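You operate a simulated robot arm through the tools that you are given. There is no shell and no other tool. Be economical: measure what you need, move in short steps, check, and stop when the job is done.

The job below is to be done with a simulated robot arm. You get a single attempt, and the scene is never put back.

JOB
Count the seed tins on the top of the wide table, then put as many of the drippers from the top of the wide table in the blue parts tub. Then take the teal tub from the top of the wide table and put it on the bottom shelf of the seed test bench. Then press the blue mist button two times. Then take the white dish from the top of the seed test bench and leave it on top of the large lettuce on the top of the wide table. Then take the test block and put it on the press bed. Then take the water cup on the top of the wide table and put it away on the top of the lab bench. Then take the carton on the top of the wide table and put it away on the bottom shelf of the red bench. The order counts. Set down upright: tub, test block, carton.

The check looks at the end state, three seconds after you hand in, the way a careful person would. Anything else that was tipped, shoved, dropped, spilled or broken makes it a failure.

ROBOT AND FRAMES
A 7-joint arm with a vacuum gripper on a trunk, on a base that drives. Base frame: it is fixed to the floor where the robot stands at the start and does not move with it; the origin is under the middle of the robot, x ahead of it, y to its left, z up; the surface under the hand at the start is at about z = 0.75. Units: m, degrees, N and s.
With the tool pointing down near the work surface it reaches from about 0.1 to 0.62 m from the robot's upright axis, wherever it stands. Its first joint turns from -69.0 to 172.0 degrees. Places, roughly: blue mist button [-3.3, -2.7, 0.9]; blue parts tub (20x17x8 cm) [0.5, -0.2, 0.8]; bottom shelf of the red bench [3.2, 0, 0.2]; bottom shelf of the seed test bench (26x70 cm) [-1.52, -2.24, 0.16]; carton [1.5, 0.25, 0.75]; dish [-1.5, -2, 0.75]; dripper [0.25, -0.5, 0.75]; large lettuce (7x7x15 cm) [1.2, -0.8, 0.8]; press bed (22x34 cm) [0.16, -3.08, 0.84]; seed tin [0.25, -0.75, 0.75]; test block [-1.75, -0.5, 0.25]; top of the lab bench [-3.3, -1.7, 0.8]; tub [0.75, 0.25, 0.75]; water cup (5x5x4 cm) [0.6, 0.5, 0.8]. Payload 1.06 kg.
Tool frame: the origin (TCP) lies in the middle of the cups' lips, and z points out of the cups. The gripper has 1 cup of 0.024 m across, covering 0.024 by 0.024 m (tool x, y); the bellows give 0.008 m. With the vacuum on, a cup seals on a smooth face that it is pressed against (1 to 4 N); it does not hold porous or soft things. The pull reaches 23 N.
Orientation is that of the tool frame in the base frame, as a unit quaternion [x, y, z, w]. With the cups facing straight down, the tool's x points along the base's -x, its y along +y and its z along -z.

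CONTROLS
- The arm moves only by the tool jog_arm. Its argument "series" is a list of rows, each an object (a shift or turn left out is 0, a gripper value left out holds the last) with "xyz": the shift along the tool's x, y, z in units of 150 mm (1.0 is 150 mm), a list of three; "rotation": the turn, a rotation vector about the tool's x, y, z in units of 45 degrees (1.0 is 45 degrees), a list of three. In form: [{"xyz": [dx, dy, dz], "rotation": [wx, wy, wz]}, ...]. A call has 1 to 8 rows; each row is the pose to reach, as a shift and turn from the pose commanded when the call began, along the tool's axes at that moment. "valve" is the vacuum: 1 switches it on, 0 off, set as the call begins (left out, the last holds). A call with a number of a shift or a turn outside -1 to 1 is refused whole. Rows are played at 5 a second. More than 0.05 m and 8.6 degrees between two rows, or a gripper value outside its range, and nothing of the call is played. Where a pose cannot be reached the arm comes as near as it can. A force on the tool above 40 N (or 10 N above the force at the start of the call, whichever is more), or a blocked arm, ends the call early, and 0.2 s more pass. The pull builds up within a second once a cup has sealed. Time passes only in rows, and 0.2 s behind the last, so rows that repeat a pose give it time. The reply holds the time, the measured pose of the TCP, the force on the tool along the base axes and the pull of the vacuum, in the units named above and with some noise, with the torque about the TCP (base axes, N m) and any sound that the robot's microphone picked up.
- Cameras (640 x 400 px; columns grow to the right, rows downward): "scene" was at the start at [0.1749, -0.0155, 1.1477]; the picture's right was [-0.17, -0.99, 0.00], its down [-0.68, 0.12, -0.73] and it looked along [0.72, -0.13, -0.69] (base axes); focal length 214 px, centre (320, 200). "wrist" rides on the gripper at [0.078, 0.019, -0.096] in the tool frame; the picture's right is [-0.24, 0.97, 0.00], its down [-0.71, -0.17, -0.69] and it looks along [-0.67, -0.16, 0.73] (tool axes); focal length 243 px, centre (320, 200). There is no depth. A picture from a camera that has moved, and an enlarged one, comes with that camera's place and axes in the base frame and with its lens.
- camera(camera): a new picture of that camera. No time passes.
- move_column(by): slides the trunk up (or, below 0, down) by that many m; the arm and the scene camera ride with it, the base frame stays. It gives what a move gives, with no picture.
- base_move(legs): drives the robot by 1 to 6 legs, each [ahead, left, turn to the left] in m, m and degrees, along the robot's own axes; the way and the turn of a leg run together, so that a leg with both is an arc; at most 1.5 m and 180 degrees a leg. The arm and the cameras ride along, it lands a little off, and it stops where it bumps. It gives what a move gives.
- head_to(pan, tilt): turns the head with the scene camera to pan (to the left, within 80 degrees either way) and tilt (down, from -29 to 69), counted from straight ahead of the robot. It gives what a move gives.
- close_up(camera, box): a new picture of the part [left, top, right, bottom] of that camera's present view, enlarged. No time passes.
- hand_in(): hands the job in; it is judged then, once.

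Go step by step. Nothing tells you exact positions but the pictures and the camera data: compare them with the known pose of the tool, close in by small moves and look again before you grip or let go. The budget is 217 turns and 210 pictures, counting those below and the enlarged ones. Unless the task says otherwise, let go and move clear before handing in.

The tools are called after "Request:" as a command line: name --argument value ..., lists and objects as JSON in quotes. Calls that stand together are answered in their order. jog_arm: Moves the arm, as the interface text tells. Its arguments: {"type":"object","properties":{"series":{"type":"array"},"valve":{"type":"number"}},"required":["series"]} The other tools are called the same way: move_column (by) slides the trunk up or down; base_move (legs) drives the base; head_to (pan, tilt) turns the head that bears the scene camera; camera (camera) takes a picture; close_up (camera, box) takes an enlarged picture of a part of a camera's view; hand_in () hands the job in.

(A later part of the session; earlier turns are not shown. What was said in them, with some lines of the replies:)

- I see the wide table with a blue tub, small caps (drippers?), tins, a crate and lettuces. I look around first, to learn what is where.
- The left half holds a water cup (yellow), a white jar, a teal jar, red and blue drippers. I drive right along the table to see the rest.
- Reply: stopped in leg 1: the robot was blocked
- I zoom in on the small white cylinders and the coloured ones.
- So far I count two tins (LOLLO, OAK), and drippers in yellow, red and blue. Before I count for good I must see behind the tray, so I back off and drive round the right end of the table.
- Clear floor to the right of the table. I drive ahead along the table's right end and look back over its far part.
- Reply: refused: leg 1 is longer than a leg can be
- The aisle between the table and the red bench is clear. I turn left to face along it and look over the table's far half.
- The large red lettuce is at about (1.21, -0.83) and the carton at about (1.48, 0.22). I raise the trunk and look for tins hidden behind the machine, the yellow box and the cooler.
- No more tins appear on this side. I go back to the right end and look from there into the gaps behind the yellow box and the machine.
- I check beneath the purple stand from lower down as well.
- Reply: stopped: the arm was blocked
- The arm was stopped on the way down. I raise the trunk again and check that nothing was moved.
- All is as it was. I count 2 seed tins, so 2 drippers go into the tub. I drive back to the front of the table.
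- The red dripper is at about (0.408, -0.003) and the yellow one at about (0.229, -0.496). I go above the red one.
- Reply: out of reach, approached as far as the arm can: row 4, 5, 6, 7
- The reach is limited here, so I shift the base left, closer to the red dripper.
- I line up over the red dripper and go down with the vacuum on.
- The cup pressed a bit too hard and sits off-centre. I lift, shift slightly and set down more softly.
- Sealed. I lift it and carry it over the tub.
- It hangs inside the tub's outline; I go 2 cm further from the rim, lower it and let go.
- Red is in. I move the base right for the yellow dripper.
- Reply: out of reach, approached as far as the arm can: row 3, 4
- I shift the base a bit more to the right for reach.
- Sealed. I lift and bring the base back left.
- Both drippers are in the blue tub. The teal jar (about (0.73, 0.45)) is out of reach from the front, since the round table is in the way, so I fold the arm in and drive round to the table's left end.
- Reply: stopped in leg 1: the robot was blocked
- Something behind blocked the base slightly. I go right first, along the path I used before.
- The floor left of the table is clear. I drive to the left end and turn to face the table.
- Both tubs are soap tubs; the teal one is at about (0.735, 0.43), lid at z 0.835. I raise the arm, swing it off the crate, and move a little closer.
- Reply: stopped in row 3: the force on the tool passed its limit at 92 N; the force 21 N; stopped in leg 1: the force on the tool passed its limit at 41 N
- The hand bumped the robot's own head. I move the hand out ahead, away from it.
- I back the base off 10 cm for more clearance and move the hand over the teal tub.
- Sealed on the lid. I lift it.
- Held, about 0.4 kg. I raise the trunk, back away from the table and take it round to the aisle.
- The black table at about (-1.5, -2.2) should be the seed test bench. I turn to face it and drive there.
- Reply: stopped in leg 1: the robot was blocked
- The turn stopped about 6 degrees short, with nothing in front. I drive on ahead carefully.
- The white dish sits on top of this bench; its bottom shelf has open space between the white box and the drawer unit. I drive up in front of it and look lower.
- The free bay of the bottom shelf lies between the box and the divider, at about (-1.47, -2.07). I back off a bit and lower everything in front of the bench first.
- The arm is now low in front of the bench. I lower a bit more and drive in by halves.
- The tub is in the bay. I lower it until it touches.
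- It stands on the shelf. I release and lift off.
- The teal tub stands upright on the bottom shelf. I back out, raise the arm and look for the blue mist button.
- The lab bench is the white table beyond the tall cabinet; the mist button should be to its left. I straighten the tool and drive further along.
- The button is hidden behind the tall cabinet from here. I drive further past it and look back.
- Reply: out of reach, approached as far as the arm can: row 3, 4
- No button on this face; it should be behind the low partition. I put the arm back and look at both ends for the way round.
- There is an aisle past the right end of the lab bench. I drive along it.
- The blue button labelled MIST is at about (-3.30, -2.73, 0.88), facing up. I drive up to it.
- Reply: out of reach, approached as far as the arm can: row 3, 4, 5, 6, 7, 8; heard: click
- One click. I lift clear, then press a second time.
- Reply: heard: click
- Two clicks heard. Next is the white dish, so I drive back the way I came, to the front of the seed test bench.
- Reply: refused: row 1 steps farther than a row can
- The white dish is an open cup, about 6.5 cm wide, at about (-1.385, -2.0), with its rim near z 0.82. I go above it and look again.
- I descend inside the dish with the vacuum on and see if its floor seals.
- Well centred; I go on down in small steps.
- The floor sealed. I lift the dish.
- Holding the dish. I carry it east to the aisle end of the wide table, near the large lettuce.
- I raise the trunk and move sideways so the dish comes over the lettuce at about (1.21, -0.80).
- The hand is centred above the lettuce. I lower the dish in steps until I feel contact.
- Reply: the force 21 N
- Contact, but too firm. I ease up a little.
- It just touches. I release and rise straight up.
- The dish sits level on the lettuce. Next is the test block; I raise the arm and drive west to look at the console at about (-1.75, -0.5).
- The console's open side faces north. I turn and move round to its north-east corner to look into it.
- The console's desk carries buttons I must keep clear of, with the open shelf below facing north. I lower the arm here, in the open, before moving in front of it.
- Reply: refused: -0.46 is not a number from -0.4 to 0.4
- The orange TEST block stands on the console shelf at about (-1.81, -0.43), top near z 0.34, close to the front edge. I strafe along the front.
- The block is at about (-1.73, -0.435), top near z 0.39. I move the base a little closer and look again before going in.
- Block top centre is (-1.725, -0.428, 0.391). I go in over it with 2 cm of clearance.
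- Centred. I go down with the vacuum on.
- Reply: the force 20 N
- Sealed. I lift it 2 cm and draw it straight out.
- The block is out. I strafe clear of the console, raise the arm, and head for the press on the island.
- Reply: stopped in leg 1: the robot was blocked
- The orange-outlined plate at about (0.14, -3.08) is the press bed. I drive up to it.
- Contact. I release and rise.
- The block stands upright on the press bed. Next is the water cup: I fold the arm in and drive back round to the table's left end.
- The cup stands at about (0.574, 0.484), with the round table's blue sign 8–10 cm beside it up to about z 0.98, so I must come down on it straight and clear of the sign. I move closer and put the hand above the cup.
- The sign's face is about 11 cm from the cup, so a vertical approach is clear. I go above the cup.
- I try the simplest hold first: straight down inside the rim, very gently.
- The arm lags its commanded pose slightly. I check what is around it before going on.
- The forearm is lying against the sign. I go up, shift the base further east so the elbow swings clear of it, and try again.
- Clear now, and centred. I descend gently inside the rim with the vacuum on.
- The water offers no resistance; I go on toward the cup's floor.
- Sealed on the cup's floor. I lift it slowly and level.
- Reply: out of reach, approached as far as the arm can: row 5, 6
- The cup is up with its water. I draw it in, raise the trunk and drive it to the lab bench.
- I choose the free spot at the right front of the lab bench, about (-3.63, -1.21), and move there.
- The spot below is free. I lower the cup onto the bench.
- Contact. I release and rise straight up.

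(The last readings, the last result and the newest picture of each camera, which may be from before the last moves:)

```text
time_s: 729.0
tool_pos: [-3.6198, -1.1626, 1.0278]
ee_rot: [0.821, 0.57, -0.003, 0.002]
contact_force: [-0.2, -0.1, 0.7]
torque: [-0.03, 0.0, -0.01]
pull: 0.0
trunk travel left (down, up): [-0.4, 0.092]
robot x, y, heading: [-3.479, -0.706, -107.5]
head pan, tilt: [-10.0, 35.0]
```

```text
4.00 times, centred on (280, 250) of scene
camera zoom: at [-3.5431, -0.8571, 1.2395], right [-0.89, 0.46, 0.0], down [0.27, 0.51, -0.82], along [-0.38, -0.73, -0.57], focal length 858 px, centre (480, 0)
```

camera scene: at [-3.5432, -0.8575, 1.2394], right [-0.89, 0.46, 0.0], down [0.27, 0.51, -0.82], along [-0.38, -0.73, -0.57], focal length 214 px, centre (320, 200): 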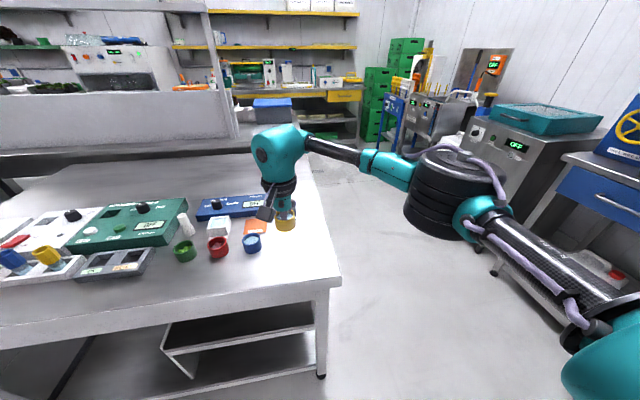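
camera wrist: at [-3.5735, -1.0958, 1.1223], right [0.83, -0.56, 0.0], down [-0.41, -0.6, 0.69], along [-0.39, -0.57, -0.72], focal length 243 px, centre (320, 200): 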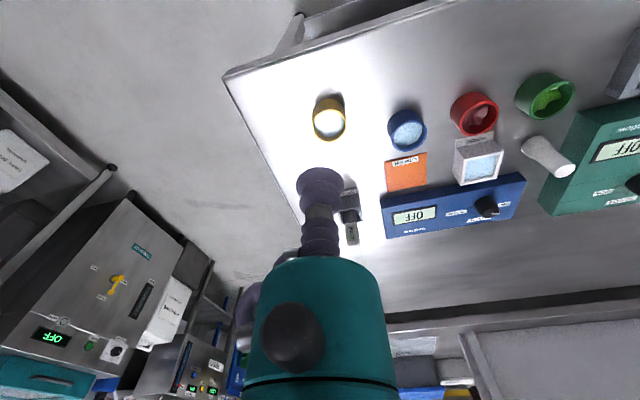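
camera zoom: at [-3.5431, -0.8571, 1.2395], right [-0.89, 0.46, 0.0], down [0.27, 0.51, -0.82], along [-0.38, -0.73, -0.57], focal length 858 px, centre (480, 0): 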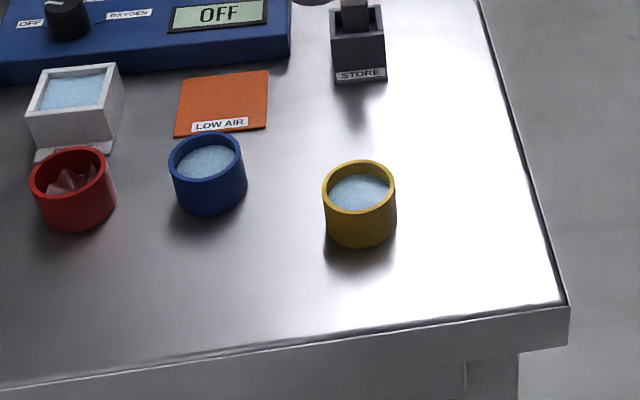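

The water cup stands on the lab bench with its water. Last is the carton; I drive back to the aisle side of the wide table.

Request:
jog_arm --series '[{"xyz": [0.1, 0, -0.25]}, {"xyz": [0.2, 0, -0.5]}, {"xyz": [0.3, 0, -0.65]}]'

Request:
base_move --legs '[[-0.01, 1.34, 0], [0.015, 0.95, 0], [0, 0, 107.5], [1.49, -0.03, 0], [1.49, 0, 0], [0.25, 0, 0]]'

Request:
base_move --legs '[[0, 0, 90], [1.0, 0, 0], [0.45, 0, 0]]'

Request:
head_to --pan -70 --tilt 35

Request:
camera --camera "scene"

```text
time_s: 729.8
tool_pos: [-3.6019, -1.1193, 1.125]
ee_rot: [0.821, 0.571, -0.003, 0.002]
contact_force: [0.2, 0.0, 0.1]
torque: [-0.02, -0.01, -0.02]
pull: 0.1
trunk travel left (down, up): [-0.4, 0.092]
robot x, y, heading: [-3.4776, -0.7117, -107.6]
head pan, tilt: [-10.0, 35.0]
```

```text
time_s: 769.9
tool_pos: [2.3686, -1.3714, 1.1234]
ee_rot: [0.013, 1.0, 0.001, 0.004]
contact_force: [0.2, -0.6, 0.0]
torque: [0.01, 0.04, -0.01]
pull: 0.1
trunk travel left (down, up): [-0.4, 0.092]
robot x, y, heading: [1.9352, -1.3923, 1.7]
head pan, tilt: [-10.0, 35.0]
```

```text
time_s: 781.2
tool_pos: [1.8647, 0.4952, 1.125]
ee_rot: [-0.701, 0.713, 0.003, 0.002]
contact_force: [0.1, -0.2, 0.7]
torque: [-0.03, 0.02, 0.01]
pull: 0.1
trunk travel left (down, up): [-0.4, 0.092]
robot x, y, heading: [1.8802, 0.062, 92.0]
head pan, tilt: [-10.0, 35.0]
```

```text
time_s: 782.5
tool_pos: [1.8632, 0.4947, 1.1251]
ee_rot: [-0.702, 0.713, 0.003, 0.002]
contact_force: [-0.6, 0.0, 0.0]
torque: [-0.05, -0.01, 0.02]
pull: 0.0
trunk travel left (down, up): [-0.4, 0.092]
robot x, y, heading: [1.8838, 0.06, 91.9]
head pan, tilt: [-70.0, 35.0]
```

```text
51 pictures are left
camera scene: at [1.9603, 0.169, 1.2394], right [0.38, -0.93, 0.0], down [-0.53, -0.22, -0.82], along [0.76, 0.31, -0.57], focal length 214 px, centre (320, 200)
```

scene: 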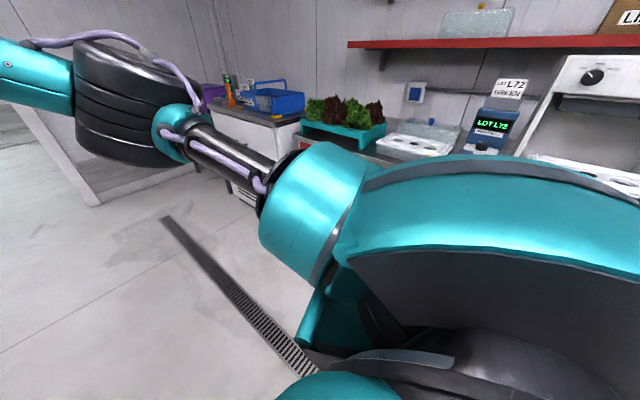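

Request:
base_move --legs '[[0, 0, 69]]'

Request:
head_to --pan 0 --tilt 45

Request:
camera --camera "scene"

Request:
camera --camera "wrist"

```text
time_s: 786.0
tool_pos: [1.4728, 0.1949, 1.1258]
ee_rot: [0.983, -0.184, -0.004, 0.0]
contact_force: [0.3, -0.3, -0.3]
torque: [0.02, 0.04, -0.01]
pull: 0.1
trunk travel left (down, up): [-0.4, 0.092]
robot x, y, heading: [1.8839, 0.0651, 161.9]
head pan, tilt: [-70.0, 35.0]
```

```text
time_s: 787.4
tool_pos: [1.473, 0.1959, 1.126]
ee_rot: [0.983, -0.184, -0.003, 0.0]
contact_force: [1.0, -0.2, -1.1]
torque: [0.01, 0.02, 0.02]
pull: 0.0
trunk travel left (down, up): [-0.4, 0.092]
robot x, y, heading: [1.8841, 0.0649, 161.6]
head pan, tilt: [0.0, 45.0]
```

```text
50 pictures are left
camera scene: at [1.7339, 0.1109, 1.2246], right [0.32, 0.95, 0.0], down [0.67, -0.22, -0.71], along [-0.67, 0.22, -0.71], focal length 214 px, centre (320, 200)
```

scene: 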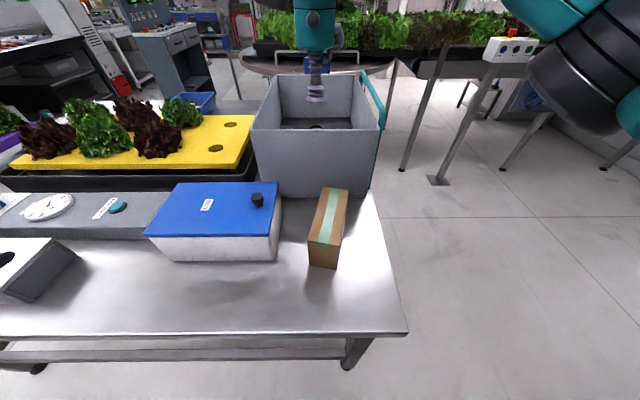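

```text
49 pictures are left
camera wrist: at [1.5403, 0.1481, 1.2184], right [-0.57, -0.82, 0.0], down [-0.59, 0.42, 0.69], along [-0.57, 0.39, -0.72], focal length 243 px, centre (320, 200)
```

wrist: 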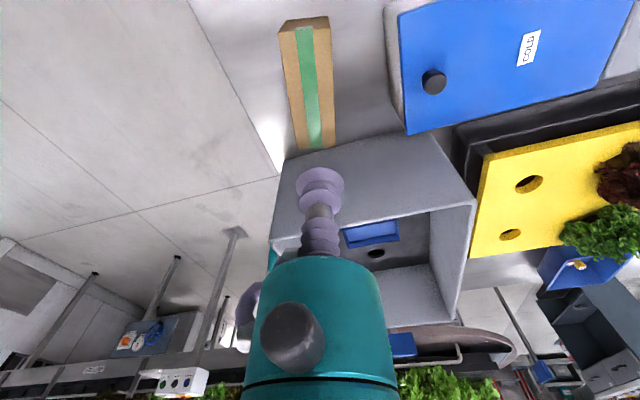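

The carton's top centre is at about (1.453, 0.226, 0.879), with tape along its middle. I go above it.

Request:
jog_arm --series '[{"xyz": [-0.1, -0.07, 0.25]}, {"xyz": [-0.197, -0.138, 0.5]}, {"xyz": [-0.197, -0.138, 0.75]}, {"xyz": [-0.197, -0.138, 1.0]}, {"xyz": [-0.197, -0.138, 1.0]}]'

Request:
camera --camera "wrist"

```text
time_s: 788.6
tool_pos: [1.4513, 0.2232, 0.9749]
ee_rot: [0.983, -0.184, -0.004, 0.0]
contact_force: [0.4, -0.5, 0.0]
torque: [0.01, -0.03, 0.0]
pull: 0.1
trunk travel left (down, up): [-0.4, 0.092]
robot x, y, heading: [1.8862, 0.0642, 161.8]
head pan, tilt: [0.0, 45.0]
```

```text
48 pictures are left
camera wrist: at [1.5192, 0.178, 1.0685], right [-0.57, -0.82, 0.0], down [-0.59, 0.41, 0.69], along [-0.57, 0.39, -0.72], focal length 243 px, centre (320, 200)
```

wrist: 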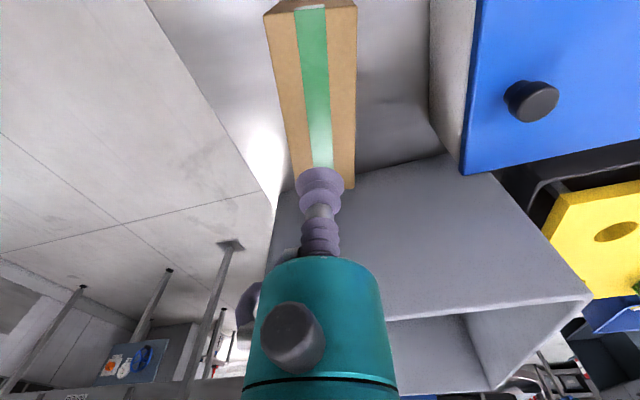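

The cup is right over the tape. I go down with the vacuum on.

Request:
jog_arm --series '[{"xyz": [0, -0.01, 0.25]}, {"xyz": [0, -0.01, 0.5]}, {"xyz": [0, -0.01, 0.58]}, {"xyz": [0, -0.01, 0.63]}, {"xyz": [0, -0.01, 0.66]}, {"xyz": [0, -0.01, 0.66]}]' --valve 1

Request:
close_up --camera "wrist" --box '[240, 80, 400, 200]'

```text
time_s: 790.0
tool_pos: [1.4516, 0.2264, 0.8758]
ee_rot: [0.983, -0.184, -0.004, 0.0]
contact_force: [-0.3, 0.2, 0.0]
torque: [0.01, -0.04, 0.0]
pull: 0.0
trunk travel left (down, up): [-0.4, 0.092]
robot x, y, heading: [1.8838, 0.0644, 161.5]
head pan, tilt: [0.0, 45.0]
```

```text
3.33 times, centred on (320, 140) of wrist
camera zoom: at [1.5191, 0.1797, 0.9689], right [-0.57, -0.82, 0.0], down [-0.59, 0.42, 0.69], along [-0.57, 0.39, -0.72], focal length 809 px, centre (320, 400)
```

zoom: 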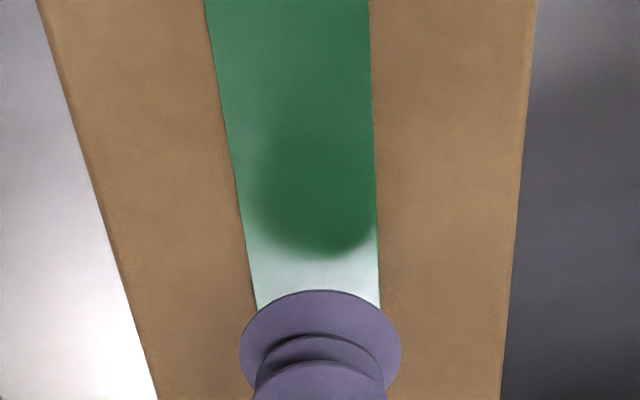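

Request:
jog_arm --series '[{"xyz": [0, 0, 0.03]}, {"xyz": [0, 0, 0.06]}, {"xyz": [0, 0, 0.08]}, {"xyz": [0, 0, 0.08]}]'

Request:
close_up --camera "wrist" --box '[240, 80, 400, 200]'

```text
time_s: 791.0
tool_pos: [1.4513, 0.2254, 0.8628]
ee_rot: [0.983, -0.184, -0.004, -0.001]
contact_force: [0.9, -0.2, 0.3]
torque: [0.0, 0.0, -0.01]
pull: 0.1
trunk travel left (down, up): [-0.4, 0.092]
robot x, y, heading: [1.8829, 0.0648, 161.6]
head pan, tilt: [0.0, 45.0]
```

```text
3.33 times, centred on (320, 140) of wrist
camera zoom: at [1.5194, 0.1798, 0.9575], right [-0.57, -0.82, 0.0], down [-0.59, 0.42, 0.69], along [-0.57, 0.39, -0.72], focal length 809 px, centre (320, 400)
```

zoom: 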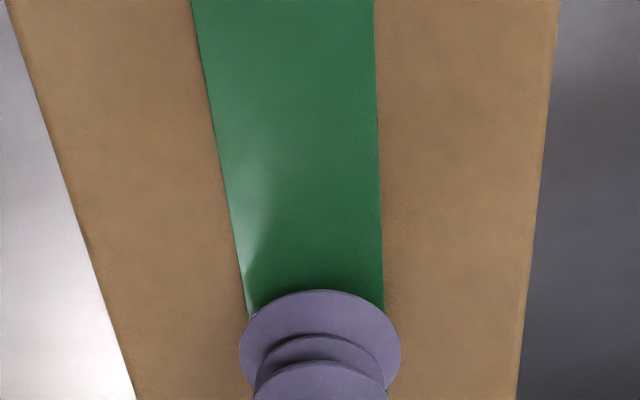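

Request:
jog_arm --series '[{"xyz": [0, 0, 0.03]}, {"xyz": [0, 0, 0.05]}, {"xyz": [0, 0, 0.07]}, {"xyz": [0, 0, 0.07]}]'

```text
time_s: 792.0
tool_pos: [1.4508, 0.2253, 0.8554]
ee_rot: [0.983, -0.185, -0.004, 0.001]
contact_force: [0.3, 3.2, 15.8]
torque: [-0.01, -0.12, 0.1]
pull: 22.8
trunk travel left (down, up): [-0.4, 0.092]
robot x, y, heading: [1.885, 0.0646, 161.9]
head pan, tilt: [0.0, 45.0]
```

Sealed. I lift the carton.

Request:
jog_arm --series '[{"xyz": [0, 0, -0.1]}, {"xyz": [0, 0, -0.3]}, {"xyz": [0, 0, -0.55]}, {"xyz": [0, 0, -0.8]}, {"xyz": [0, 0, -1.0]}, {"xyz": [0, 0, -1.0]}]'

Request:
camera --camera "wrist"

```text
time_s: 793.4
tool_pos: [1.4514, 0.2261, 1.0035]
ee_rot: [0.983, -0.183, -0.003, 0.0]
contact_force: [0.7, -0.6, -3.3]
torque: [-0.09, -0.05, 0.01]
pull: 22.4
trunk travel left (down, up): [-0.4, 0.092]
robot x, y, heading: [1.8815, 0.063, 161.7]
head pan, tilt: [0.0, 45.0]
```

```text
45 pictures are left
camera wrist: at [1.5192, 0.1797, 1.0976], right [-0.57, -0.82, 0.0], down [-0.59, 0.42, 0.69], along [-0.57, 0.39, -0.72], focal length 243 px, centre (320, 200)
```

wrist: 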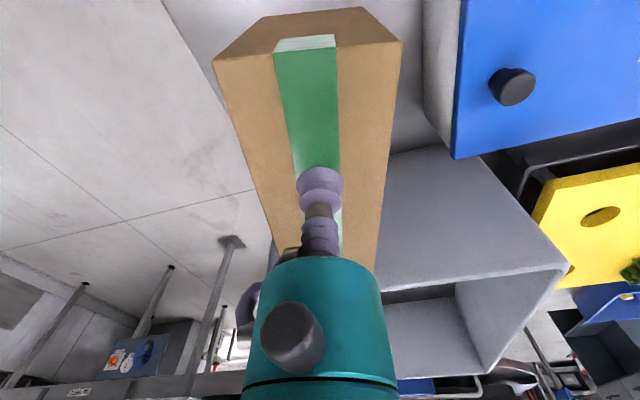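

Held, about 0.35 kg. I back into the aisle and turn to face the red bench.

Request:
move_column --by 0.08

Request:
base_move --legs '[[-0.22, 0, 0], [0, 0, -90], [0, 0, -90]]'

Request:
head_to --pan 10 --tilt 50

Request:
camera --camera "scene"

```text
time_s: 794.5
tool_pos: [1.4523, 0.2257, 1.082]
ee_rot: [0.983, -0.184, -0.003, -0.001]
contact_force: [0.3, 0.3, -3.3]
torque: [-0.08, -0.08, 0.01]
pull: 22.7
trunk travel left (down, up): [-0.48, 0.012]
robot x, y, heading: [1.8824, 0.0628, 161.7]
head pan, tilt: [0.0, 45.0]
```

```text
time_s: 803.9
tool_pos: [2.5261, -0.1642, 1.0827]
ee_rot: [0.179, 0.984, 0.001, 0.003]
contact_force: [1.0, -0.1, -2.7]
torque: [0.06, 0.05, 0.01]
pull: 22.6
trunk travel left (down, up): [-0.48, 0.012]
robot x, y, heading: [2.0921, -0.0066, -17.6]
head pan, tilt: [0.0, 45.0]
```

```text
time_s: 804.6
tool_pos: [2.5262, -0.164, 1.0832]
ee_rot: [0.179, 0.984, 0.001, 0.004]
contact_force: [0.5, 0.2, -3.5]
torque: [0.07, 0.07, 0.0]
pull: 22.9
trunk travel left (down, up): [-0.48, 0.012]
robot x, y, heading: [2.0913, -0.0041, -17.6]
head pan, tilt: [10.0, 50.0]
```

```text
44 pictures are left
camera scene: at [2.1807, -0.0224, 1.3093], right [-0.14, -0.99, 0.0], down [-0.76, 0.1, -0.64], along [0.64, -0.09, -0.77], focal length 214 px, centre (320, 200)
```

scene: 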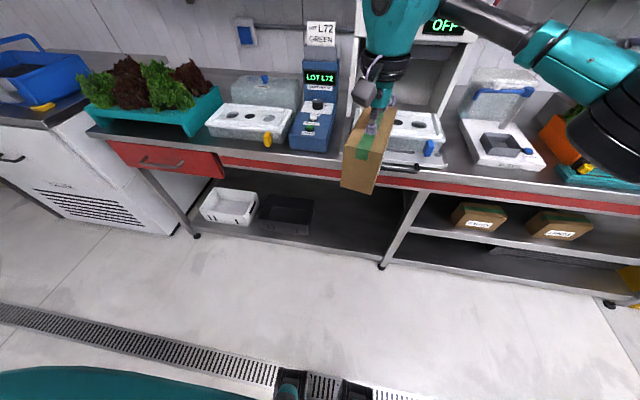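

The bottom shelf has free room right of the dark tray, about (2.90, -0.28). I lower everything here in the aisle first.

Request:
move_column --by -0.4

Request:
jog_arm --series '[{"xyz": [-0.05, 0, 0.25]}, {"xyz": [-0.1, 0, 0.5]}, {"xyz": [-0.1, 0, 0.75]}, {"xyz": [-0.1, 0, 1.0]}]'

Request:
jog_arm --series '[{"xyz": [0, 0, 0.25]}, {"xyz": [0, 0, 0.5]}, {"xyz": [0, 0, 0.75]}, {"xyz": [0, 0, 0.95]}]'

Request:
camera --camera "scene"

```text
time_s: 808.4
tool_pos: [2.5241, -0.1645, 0.6827]
ee_rot: [0.179, 0.984, 0.0, 0.004]
contact_force: [-0.3, 0.1, -2.6]
torque: [0.03, 0.09, -0.01]
pull: 23.2
trunk travel left (down, up): [-0.08, 0.412]
robot x, y, heading: [2.0922, -0.0102, -18.0]
head pan, tilt: [10.0, 50.0]
```

```text
time_s: 809.4
tool_pos: [2.5406, -0.1688, 0.5333]
ee_rot: [0.177, 0.984, 0.0, 0.003]
contact_force: [-0.4, 0.1, -3.4]
torque: [0.05, 0.04, 0.0]
pull: 23.1
trunk travel left (down, up): [-0.08, 0.412]
robot x, y, heading: [2.0919, -0.0058, -17.4]
head pan, tilt: [10.0, 50.0]
```

```text
time_s: 810.4
tool_pos: [2.5416, -0.1688, 0.3894]
ee_rot: [0.178, 0.984, -0.001, 0.004]
contact_force: [0.3, 0.8, -3.2]
torque: [0.03, 0.06, 0.02]
pull: 22.9
trunk travel left (down, up): [-0.08, 0.412]
robot x, y, heading: [2.0914, -0.0086, -17.4]
head pan, tilt: [10.0, 50.0]
```

```text
43 pictures are left
camera scene: at [2.3282, -0.0695, 0.8778], right [-0.13, -0.99, 0.0], down [-0.76, 0.1, -0.64], along [0.64, -0.09, -0.77], focal length 214 px, centre (320, 200)
```

scene: 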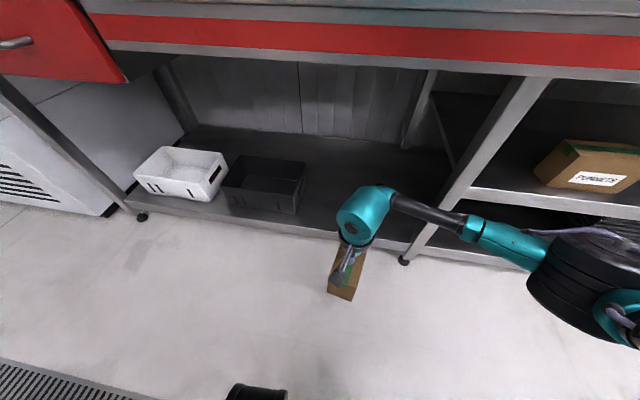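

Request:
jog_arm --series '[{"xyz": [-0.2, 0, 0.05]}, {"xyz": [-0.4, 0, 0.1]}, {"xyz": [-0.6, 0, 0.2]}, {"xyz": [-0.8, 0, 0.27]}]'

Request:
base_move --legs '[[0.1, 0, 0]]'

Request:
camera --camera "scene"

```text
time_s: 811.4
tool_pos: [2.6546, -0.2119, 0.3494]
ee_rot: [0.179, 0.984, 0.0, 0.004]
contact_force: [-0.4, -0.2, -3.5]
torque: [0.06, 0.07, -0.01]
pull: 22.7
trunk travel left (down, up): [-0.08, 0.412]
robot x, y, heading: [2.0882, -0.0082, -17.6]
head pan, tilt: [10.0, 50.0]
```

```text
time_s: 812.6
tool_pos: [2.7492, -0.241, 0.3507]
ee_rot: [0.179, 0.984, 0.0, 0.004]
contact_force: [0.9, -0.1, -3.2]
torque: [0.02, 0.07, 0.02]
pull: 22.8
trunk travel left (down, up): [-0.08, 0.412]
robot x, y, heading: [2.1848, -0.0372, -17.7]
head pan, tilt: [10.0, 50.0]
```

```text
42 pictures are left
camera scene: at [2.4235, -0.0998, 0.8778], right [-0.13, -0.99, 0.0], down [-0.76, 0.1, -0.64], along [0.64, -0.09, -0.77], focal length 214 px, centre (320, 200)
```

scene: 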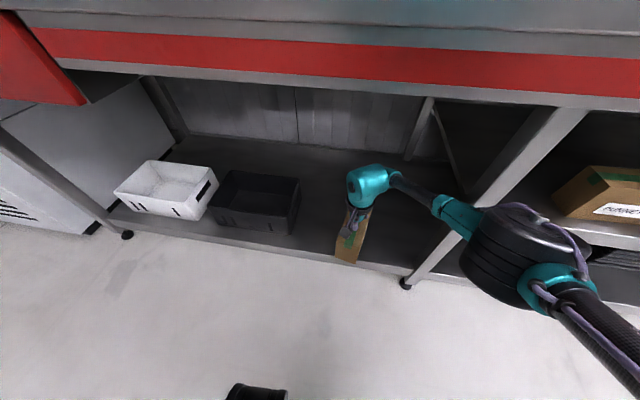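

I shift a little left, away from the bench leg, and go in the rest of the way.

Request:
base_move --legs '[[0.03, 0.055, 0], [0.05, 0, 0]]'

Request:
camera --camera "scene"

Request:
camera --camera "wrist"

```text
time_s: 814.2
tool_pos: [2.8416, -0.2152, 0.3505]
ee_rot: [0.179, 0.984, 0.0, 0.003]
contact_force: [-0.1, -0.2, -3.2]
torque: [0.01, 0.1, -0.01]
pull: 23.0
trunk travel left (down, up): [-0.08, 0.412]
robot x, y, heading: [2.2802, -0.0076, -17.7]
head pan, tilt: [10.0, 50.0]
```

```text
41 pictures are left
camera scene: at [2.5158, -0.0714, 0.8778], right [-0.13, -0.99, 0.0], down [-0.76, 0.1, -0.64], along [0.64, -0.09, -0.77], focal length 214 px, centre (320, 200)
```

scene: 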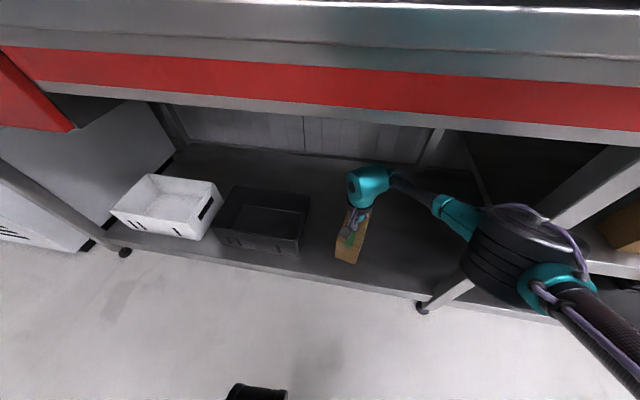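

```text
40 pictures are left
camera wrist: at [2.7749, -0.1689, 0.4442], right [0.56, 0.83, 0.0], down [0.6, -0.41, 0.69], along [0.57, -0.39, -0.72], focal length 243 px, centre (320, 200)
```

wrist: 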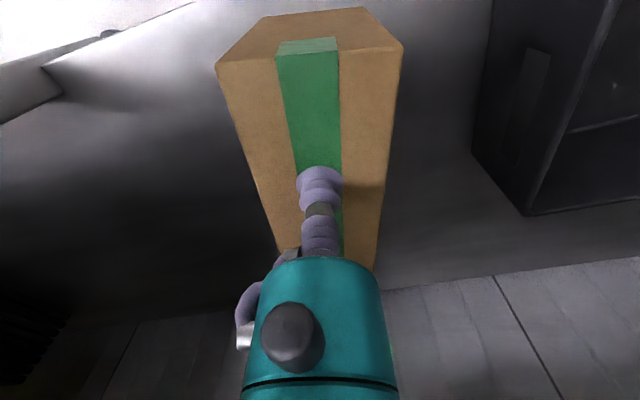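

Request:
base_move --legs '[[0.05, 0.01, 0]]'

Request:
camera --camera "scene"

```text
time_s: 815.2
tool_pos: [2.892, -0.2193, 0.3507]
ee_rot: [0.178, 0.984, 0.0, 0.004]
contact_force: [-0.6, 0.4, -3.1]
torque: [0.01, 0.09, -0.01]
pull: 23.0
trunk travel left (down, up): [-0.08, 0.412]
robot x, y, heading: [2.3293, -0.0155, -17.7]
head pan, tilt: [10.0, 50.0]
```

```text
39 pictures are left
camera scene: at [2.5667, -0.0771, 0.8778], right [-0.13, -0.99, 0.0], down [-0.76, 0.1, -0.64], along [0.64, -0.09, -0.77], focal length 214 px, centre (320, 200)
```

scene: 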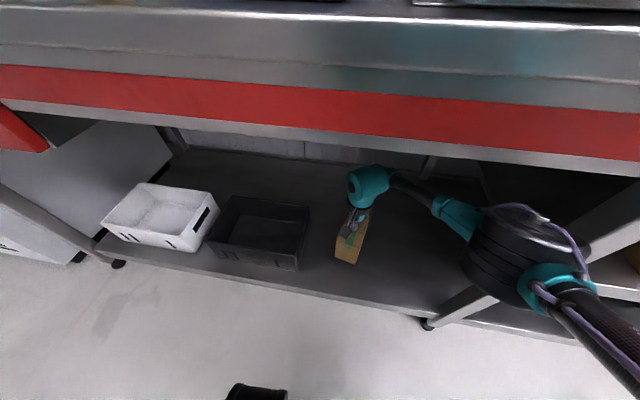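

The carton is over the shelf. I lower it in steps until it touches.

Request:
jog_arm --series '[{"xyz": [0, 0, 0.15]}, {"xyz": [0, 0, 0.3]}, {"xyz": [0, 0, 0.4]}, {"xyz": [0, 0, 0.5]}]'

Request:
camera --camera "wrist"

```text
time_s: 816.2
tool_pos: [2.8921, -0.2196, 0.2819]
ee_rot: [0.177, 0.984, -0.001, 0.004]
contact_force: [1.0, -0.4, -4.5]
torque: [0.05, 0.06, 0.03]
pull: 22.7
out of reach, approached as far as the arm can: row 4
trunk travel left (down, up): [-0.08, 0.412]
robot x, y, heading: [2.3311, -0.0151, -17.8]
head pan, tilt: [10.0, 50.0]
```

```text
38 pictures are left
camera wrist: at [2.8245, -0.1741, 0.3764], right [0.56, 0.83, 0.0], down [0.6, -0.41, 0.69], along [0.57, -0.39, -0.72], focal length 243 px, centre (320, 200)
```

wrist: 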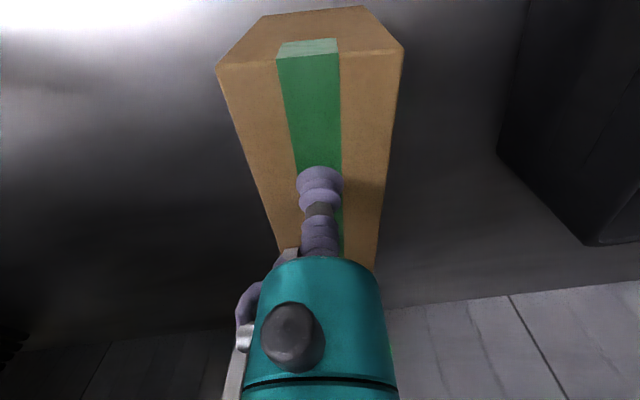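

The arm is at its lower limit; the trunk has a bit more travel. I lower by the trunk in small steps.

Request:
move_column --by -0.02

Request:
move_column --by -0.015

```text
time_s: 816.8
tool_pos: [2.8918, -0.2186, 0.264]
ee_rot: [0.178, 0.984, 0.0, 0.004]
contact_force: [2.5, -1.7, 4.5]
torque: [-0.06, -0.05, 0.15]
pull: 22.9
trunk travel left (down, up): [-0.06, 0.432]
robot x, y, heading: [2.3336, -0.0125, -17.7]
head pan, tilt: [10.0, 50.0]
```

```text
time_s: 817.3
tool_pos: [2.8931, -0.2194, 0.2561]
ee_rot: [0.179, 0.984, 0.002, 0.004]
contact_force: [-6.0, -0.6, 17.2]
torque: [0.0, -0.1, -0.11]
pull: 23.5
trunk travel left (down, up): [-0.049, 0.443]
robot x, y, heading: [2.3347, -0.0086, -17.6]
head pan, tilt: [10.0, 50.0]
stopped: the force on the tool passed its limit at 54 N (the readings are from after the stop); the commanded pose is now the measured one
```

It stands on the shelf (z about 0.16). I ease off, release, and lift away.

Request:
move_column --by 0.004

Request:
jog_arm --series '[{"xyz": [0, 0, 0]}, {"xyz": [0, 0, 0]}, {"xyz": [0, 0, 0]}, {"xyz": [0, 0, 0]}, {"xyz": [0, 0, 0]}, {"xyz": [0, 0, -0.08]}, {"xyz": [0, 0, -0.2]}]' --valve 0

Request:
camera --camera "wrist"

```text
time_s: 817.8
tool_pos: [2.8938, -0.2206, 0.2598]
ee_rot: [0.179, 0.984, 0.002, 0.002]
contact_force: [-0.2, -0.2, -2.1]
torque: [0.0, 0.03, 0.0]
pull: 22.9
trunk travel left (down, up): [-0.053, 0.439]
robot x, y, heading: [2.3285, -0.0135, -17.7]
head pan, tilt: [10.0, 50.0]
```

```text
time_s: 819.4
tool_pos: [2.8927, -0.2192, 0.2893]
ee_rot: [0.179, 0.984, 0.0, 0.001]
contact_force: [-0.5, 0.1, 0.2]
torque: [0.01, -0.04, 0.01]
pull: 0.0
trunk travel left (down, up): [-0.053, 0.439]
robot x, y, heading: [2.329, -0.0116, -17.6]
head pan, tilt: [10.0, 50.0]
```

```text
37 pictures are left
camera wrist: at [2.826, -0.1745, 0.3823], right [0.56, 0.83, 0.0], down [0.6, -0.41, 0.69], along [0.57, -0.38, -0.73], focal length 243 px, centre (320, 200)
```

wrist: 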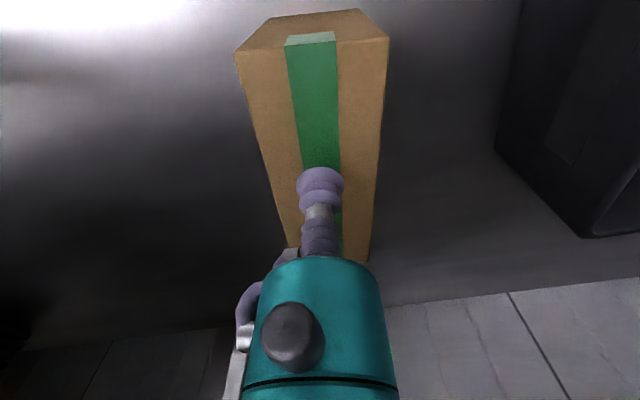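

Released, and the carton stands. I back out into the aisle and check.

Request:
base_move --legs '[[-0.15, 0, 0], [-0.12, 0, 0]]'

Request:
camera --camera "scene"

```text
time_s: 821.7
tool_pos: [2.6358, -0.1373, 0.2882]
ee_rot: [0.179, 0.984, 0.0, 0.003]
contact_force: [-0.2, 0.9, 0.2]
torque: [0.01, 0.02, -0.02]
pull: 0.1
trunk travel left (down, up): [-0.053, 0.439]
robot x, y, heading: [2.0729, 0.0626, -17.6]
head pan, tilt: [10.0, 50.0]
```

```text
36 pictures are left
camera scene: at [2.318, 0.002, 0.8499], right [-0.13, -0.99, 0.0], down [-0.76, 0.1, -0.64], along [0.64, -0.09, -0.77], focal length 214 px, centre (320, 200)
```

scene: 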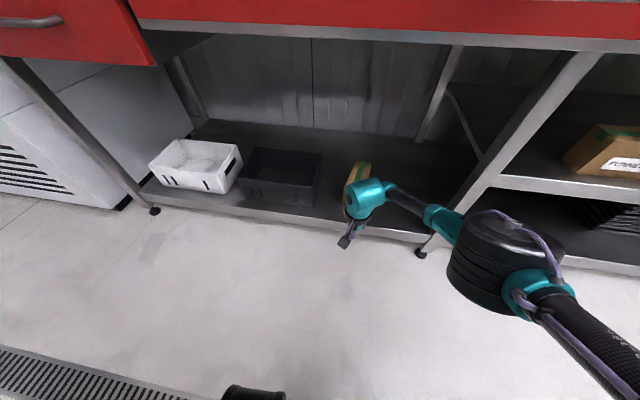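

Request:
base_move --legs '[[-0.1, 0, 0]]'

Request:
jog_arm --series '[{"xyz": [0.2, 0.1, -0.2]}, {"xyz": [0.4, 0.2, -0.4]}, {"xyz": [0.6, 0.3, -0.6]}, {"xyz": [0.7, 0.4, -0.85]}]'

Request:
move_column --by 0.35

Request:
camera --camera "scene"

```text
time_s: 822.8
tool_pos: [2.54, -0.1074, 0.2885]
ee_rot: [0.18, 0.984, 0.002, 0.003]
contact_force: [0.7, 0.4, 0.3]
torque: [0.0, 0.03, 0.01]
pull: 0.2
trunk travel left (down, up): [-0.053, 0.439]
robot x, y, heading: [1.9792, 0.0982, -17.7]
head pan, tilt: [10.0, 50.0]
```

```text
time_s: 823.8
tool_pos: [2.4613, -0.0146, 0.4159]
ee_rot: [0.179, 0.984, 0.001, 0.003]
contact_force: [-0.5, -0.4, 0.0]
torque: [-0.03, 0.0, 0.0]
pull: 0.1
trunk travel left (down, up): [-0.053, 0.439]
robot x, y, heading: [1.9772, 0.1006, -17.8]
head pan, tilt: [10.0, 50.0]
```

```text
time_s: 827.2
tool_pos: [2.4622, -0.0141, 0.7654]
ee_rot: [0.18, 0.984, 0.002, 0.003]
contact_force: [0.8, 0.6, 0.2]
torque: [0.02, 0.01, 0.04]
pull: 0.0
trunk travel left (down, up): [-0.403, 0.089]
robot x, y, heading: [1.9788, 0.101, -17.9]
head pan, tilt: [10.0, 50.0]
```

```text
35 pictures are left
camera scene: at [2.1218, 0.0646, 1.2214], right [-0.13, -0.99, 0.0], down [-0.76, 0.1, -0.64], along [0.64, -0.09, -0.77], focal length 214 px, centre (320, 200)
```

scene: 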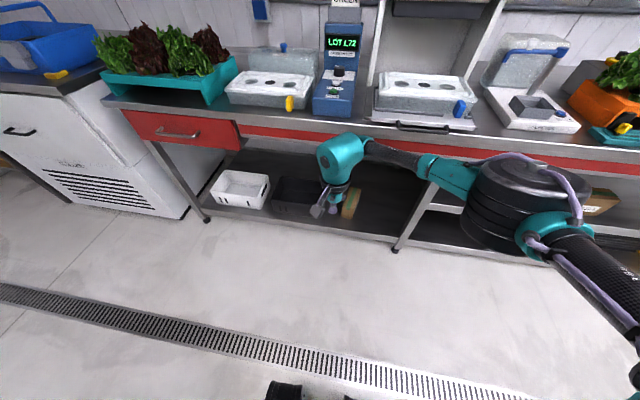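

The carton stands upright on the bottom shelf. I raise the arm and take a last look at the dish on the lettuce.

Request:
jog_arm --series '[{"xyz": [0, 0, -0.25]}, {"xyz": [0, 0, -0.5]}, {"xyz": [0, 0, -0.75]}, {"xyz": [0, 0, -1.0]}]'

Request:
jog_arm --series '[{"xyz": [0, 0, -0.25]}, {"xyz": [0, 0, -0.5]}, {"xyz": [0, 0, -0.75]}, {"xyz": [0, 0, -1.0]}]'

Request:
base_move --legs '[[0.1, 0, 0], [0, 0, -50]]'

Request:
head_to --pan -62 --tilt 25

Request:
camera --camera "scene"

```text
time_s: 828.2
tool_pos: [2.4627, -0.0145, 0.9149]
ee_rot: [0.179, 0.984, 0.001, 0.004]
contact_force: [0.5, -1.0, 0.0]
torque: [0.01, -0.03, -0.03]
pull: 0.1
trunk travel left (down, up): [-0.403, 0.089]
robot x, y, heading: [1.982, 0.0962, -17.8]
head pan, tilt: [10.0, 50.0]
```

```text
time_s: 829.2
tool_pos: [2.4597, -0.0134, 1.0658]
ee_rot: [0.18, 0.984, 0.002, 0.002]
contact_force: [-0.1, -0.5, 0.1]
torque: [0.0, 0.01, 0.02]
pull: 0.2
trunk travel left (down, up): [-0.403, 0.089]
robot x, y, heading: [1.9781, 0.0971, -17.9]
head pan, tilt: [10.0, 50.0]
```

```text
time_s: 832.6
tool_pos: [2.2966, -0.3733, 1.0655]
ee_rot: [0.578, 0.816, 0.001, 0.003]
contact_force: [0.5, 0.0, 0.1]
torque: [-0.01, 0.02, 0.01]
pull: 0.1
trunk travel left (down, up): [-0.403, 0.089]
robot x, y, heading: [2.0737, 0.0665, -67.9]
head pan, tilt: [10.0, 50.0]
```

```text
time_s: 834.1
tool_pos: [2.2963, -0.3737, 1.0641]
ee_rot: [0.579, 0.816, -0.001, 0.003]
contact_force: [0.7, 0.3, -0.5]
torque: [0.03, 0.0, -0.02]
pull: 0.0
trunk travel left (down, up): [-0.403, 0.089]
robot x, y, heading: [2.0736, 0.0663, -67.8]
head pan, tilt: [-62.0, 25.0]
```

```text
34 pictures are left
camera scene: at [2.0401, -0.0715, 1.2588], right [-0.77, 0.64, 0.0], down [0.27, 0.33, -0.91], along [-0.58, -0.7, -0.42], focal length 214 px, centre (320, 200)
```

scene: 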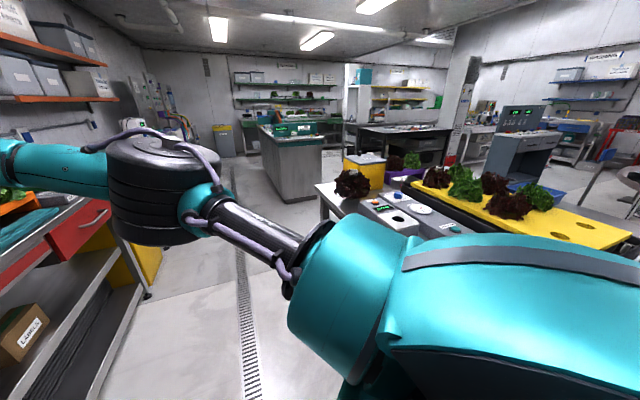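

Request:
close_up --camera "scene" --box '[310, 140, 410, 220]'

```text
5.00 times, centred on (360, 180) of scene
camera zoom: at [2.0401, -0.0715, 1.2588], right [-0.77, 0.64, 0.0], down [0.27, 0.33, -0.91], along [-0.58, -0.7, -0.42], focal length 1072 px, centre (120, 300)
```

zoom: 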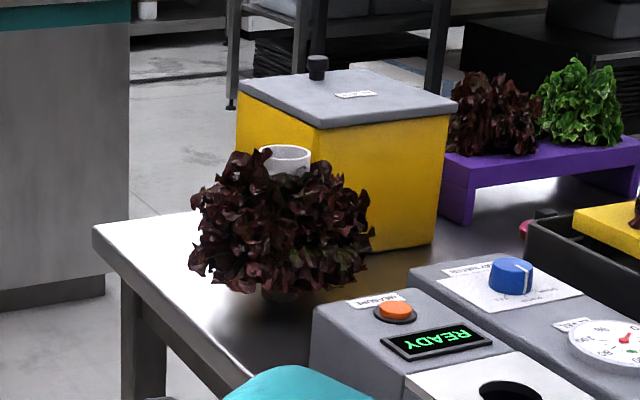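

The white dish still sits level on the large lettuce, and everything else is in its place with the gripper clear. I hand in.

Request:
hand_in

```text
The job is handed in.
```

I finished every step in the order you gave and handed in the job; the result of the check hasn't come back.

- **Drippers:** I counted 2 seed tins on the wide table, so I put 2 drippers (red and yellow) in the blue parts tub.
- **Teal tub:** It stands upright on the bottom shelf of the seed test bench.
- **Blue mist button:** I pressed it twice and heard a click each time.
- **White dish:** It sits level on the large lettuce. I looked again just before handing in.
- **Test block:** It stands upright on the press bed.
- **Water cup:** It is on the lab bench with its water still in it.
- **Carton:** It stands upright on the bottom shelf of the red bench.

Contacts along the way:
- While reaching for the cup, the forearm leaned on the blue sign by the round table. The sign looked unchanged afterwards.
- The hand bumped the robot's own head once.
- The arm was stopped once near the yellow reject box. Nothing there looked moved.
- The base was stopped short a few times, and I did not always see by what.
- The carton was pressed onto the shelf at about 54 N for a moment before I eased off.
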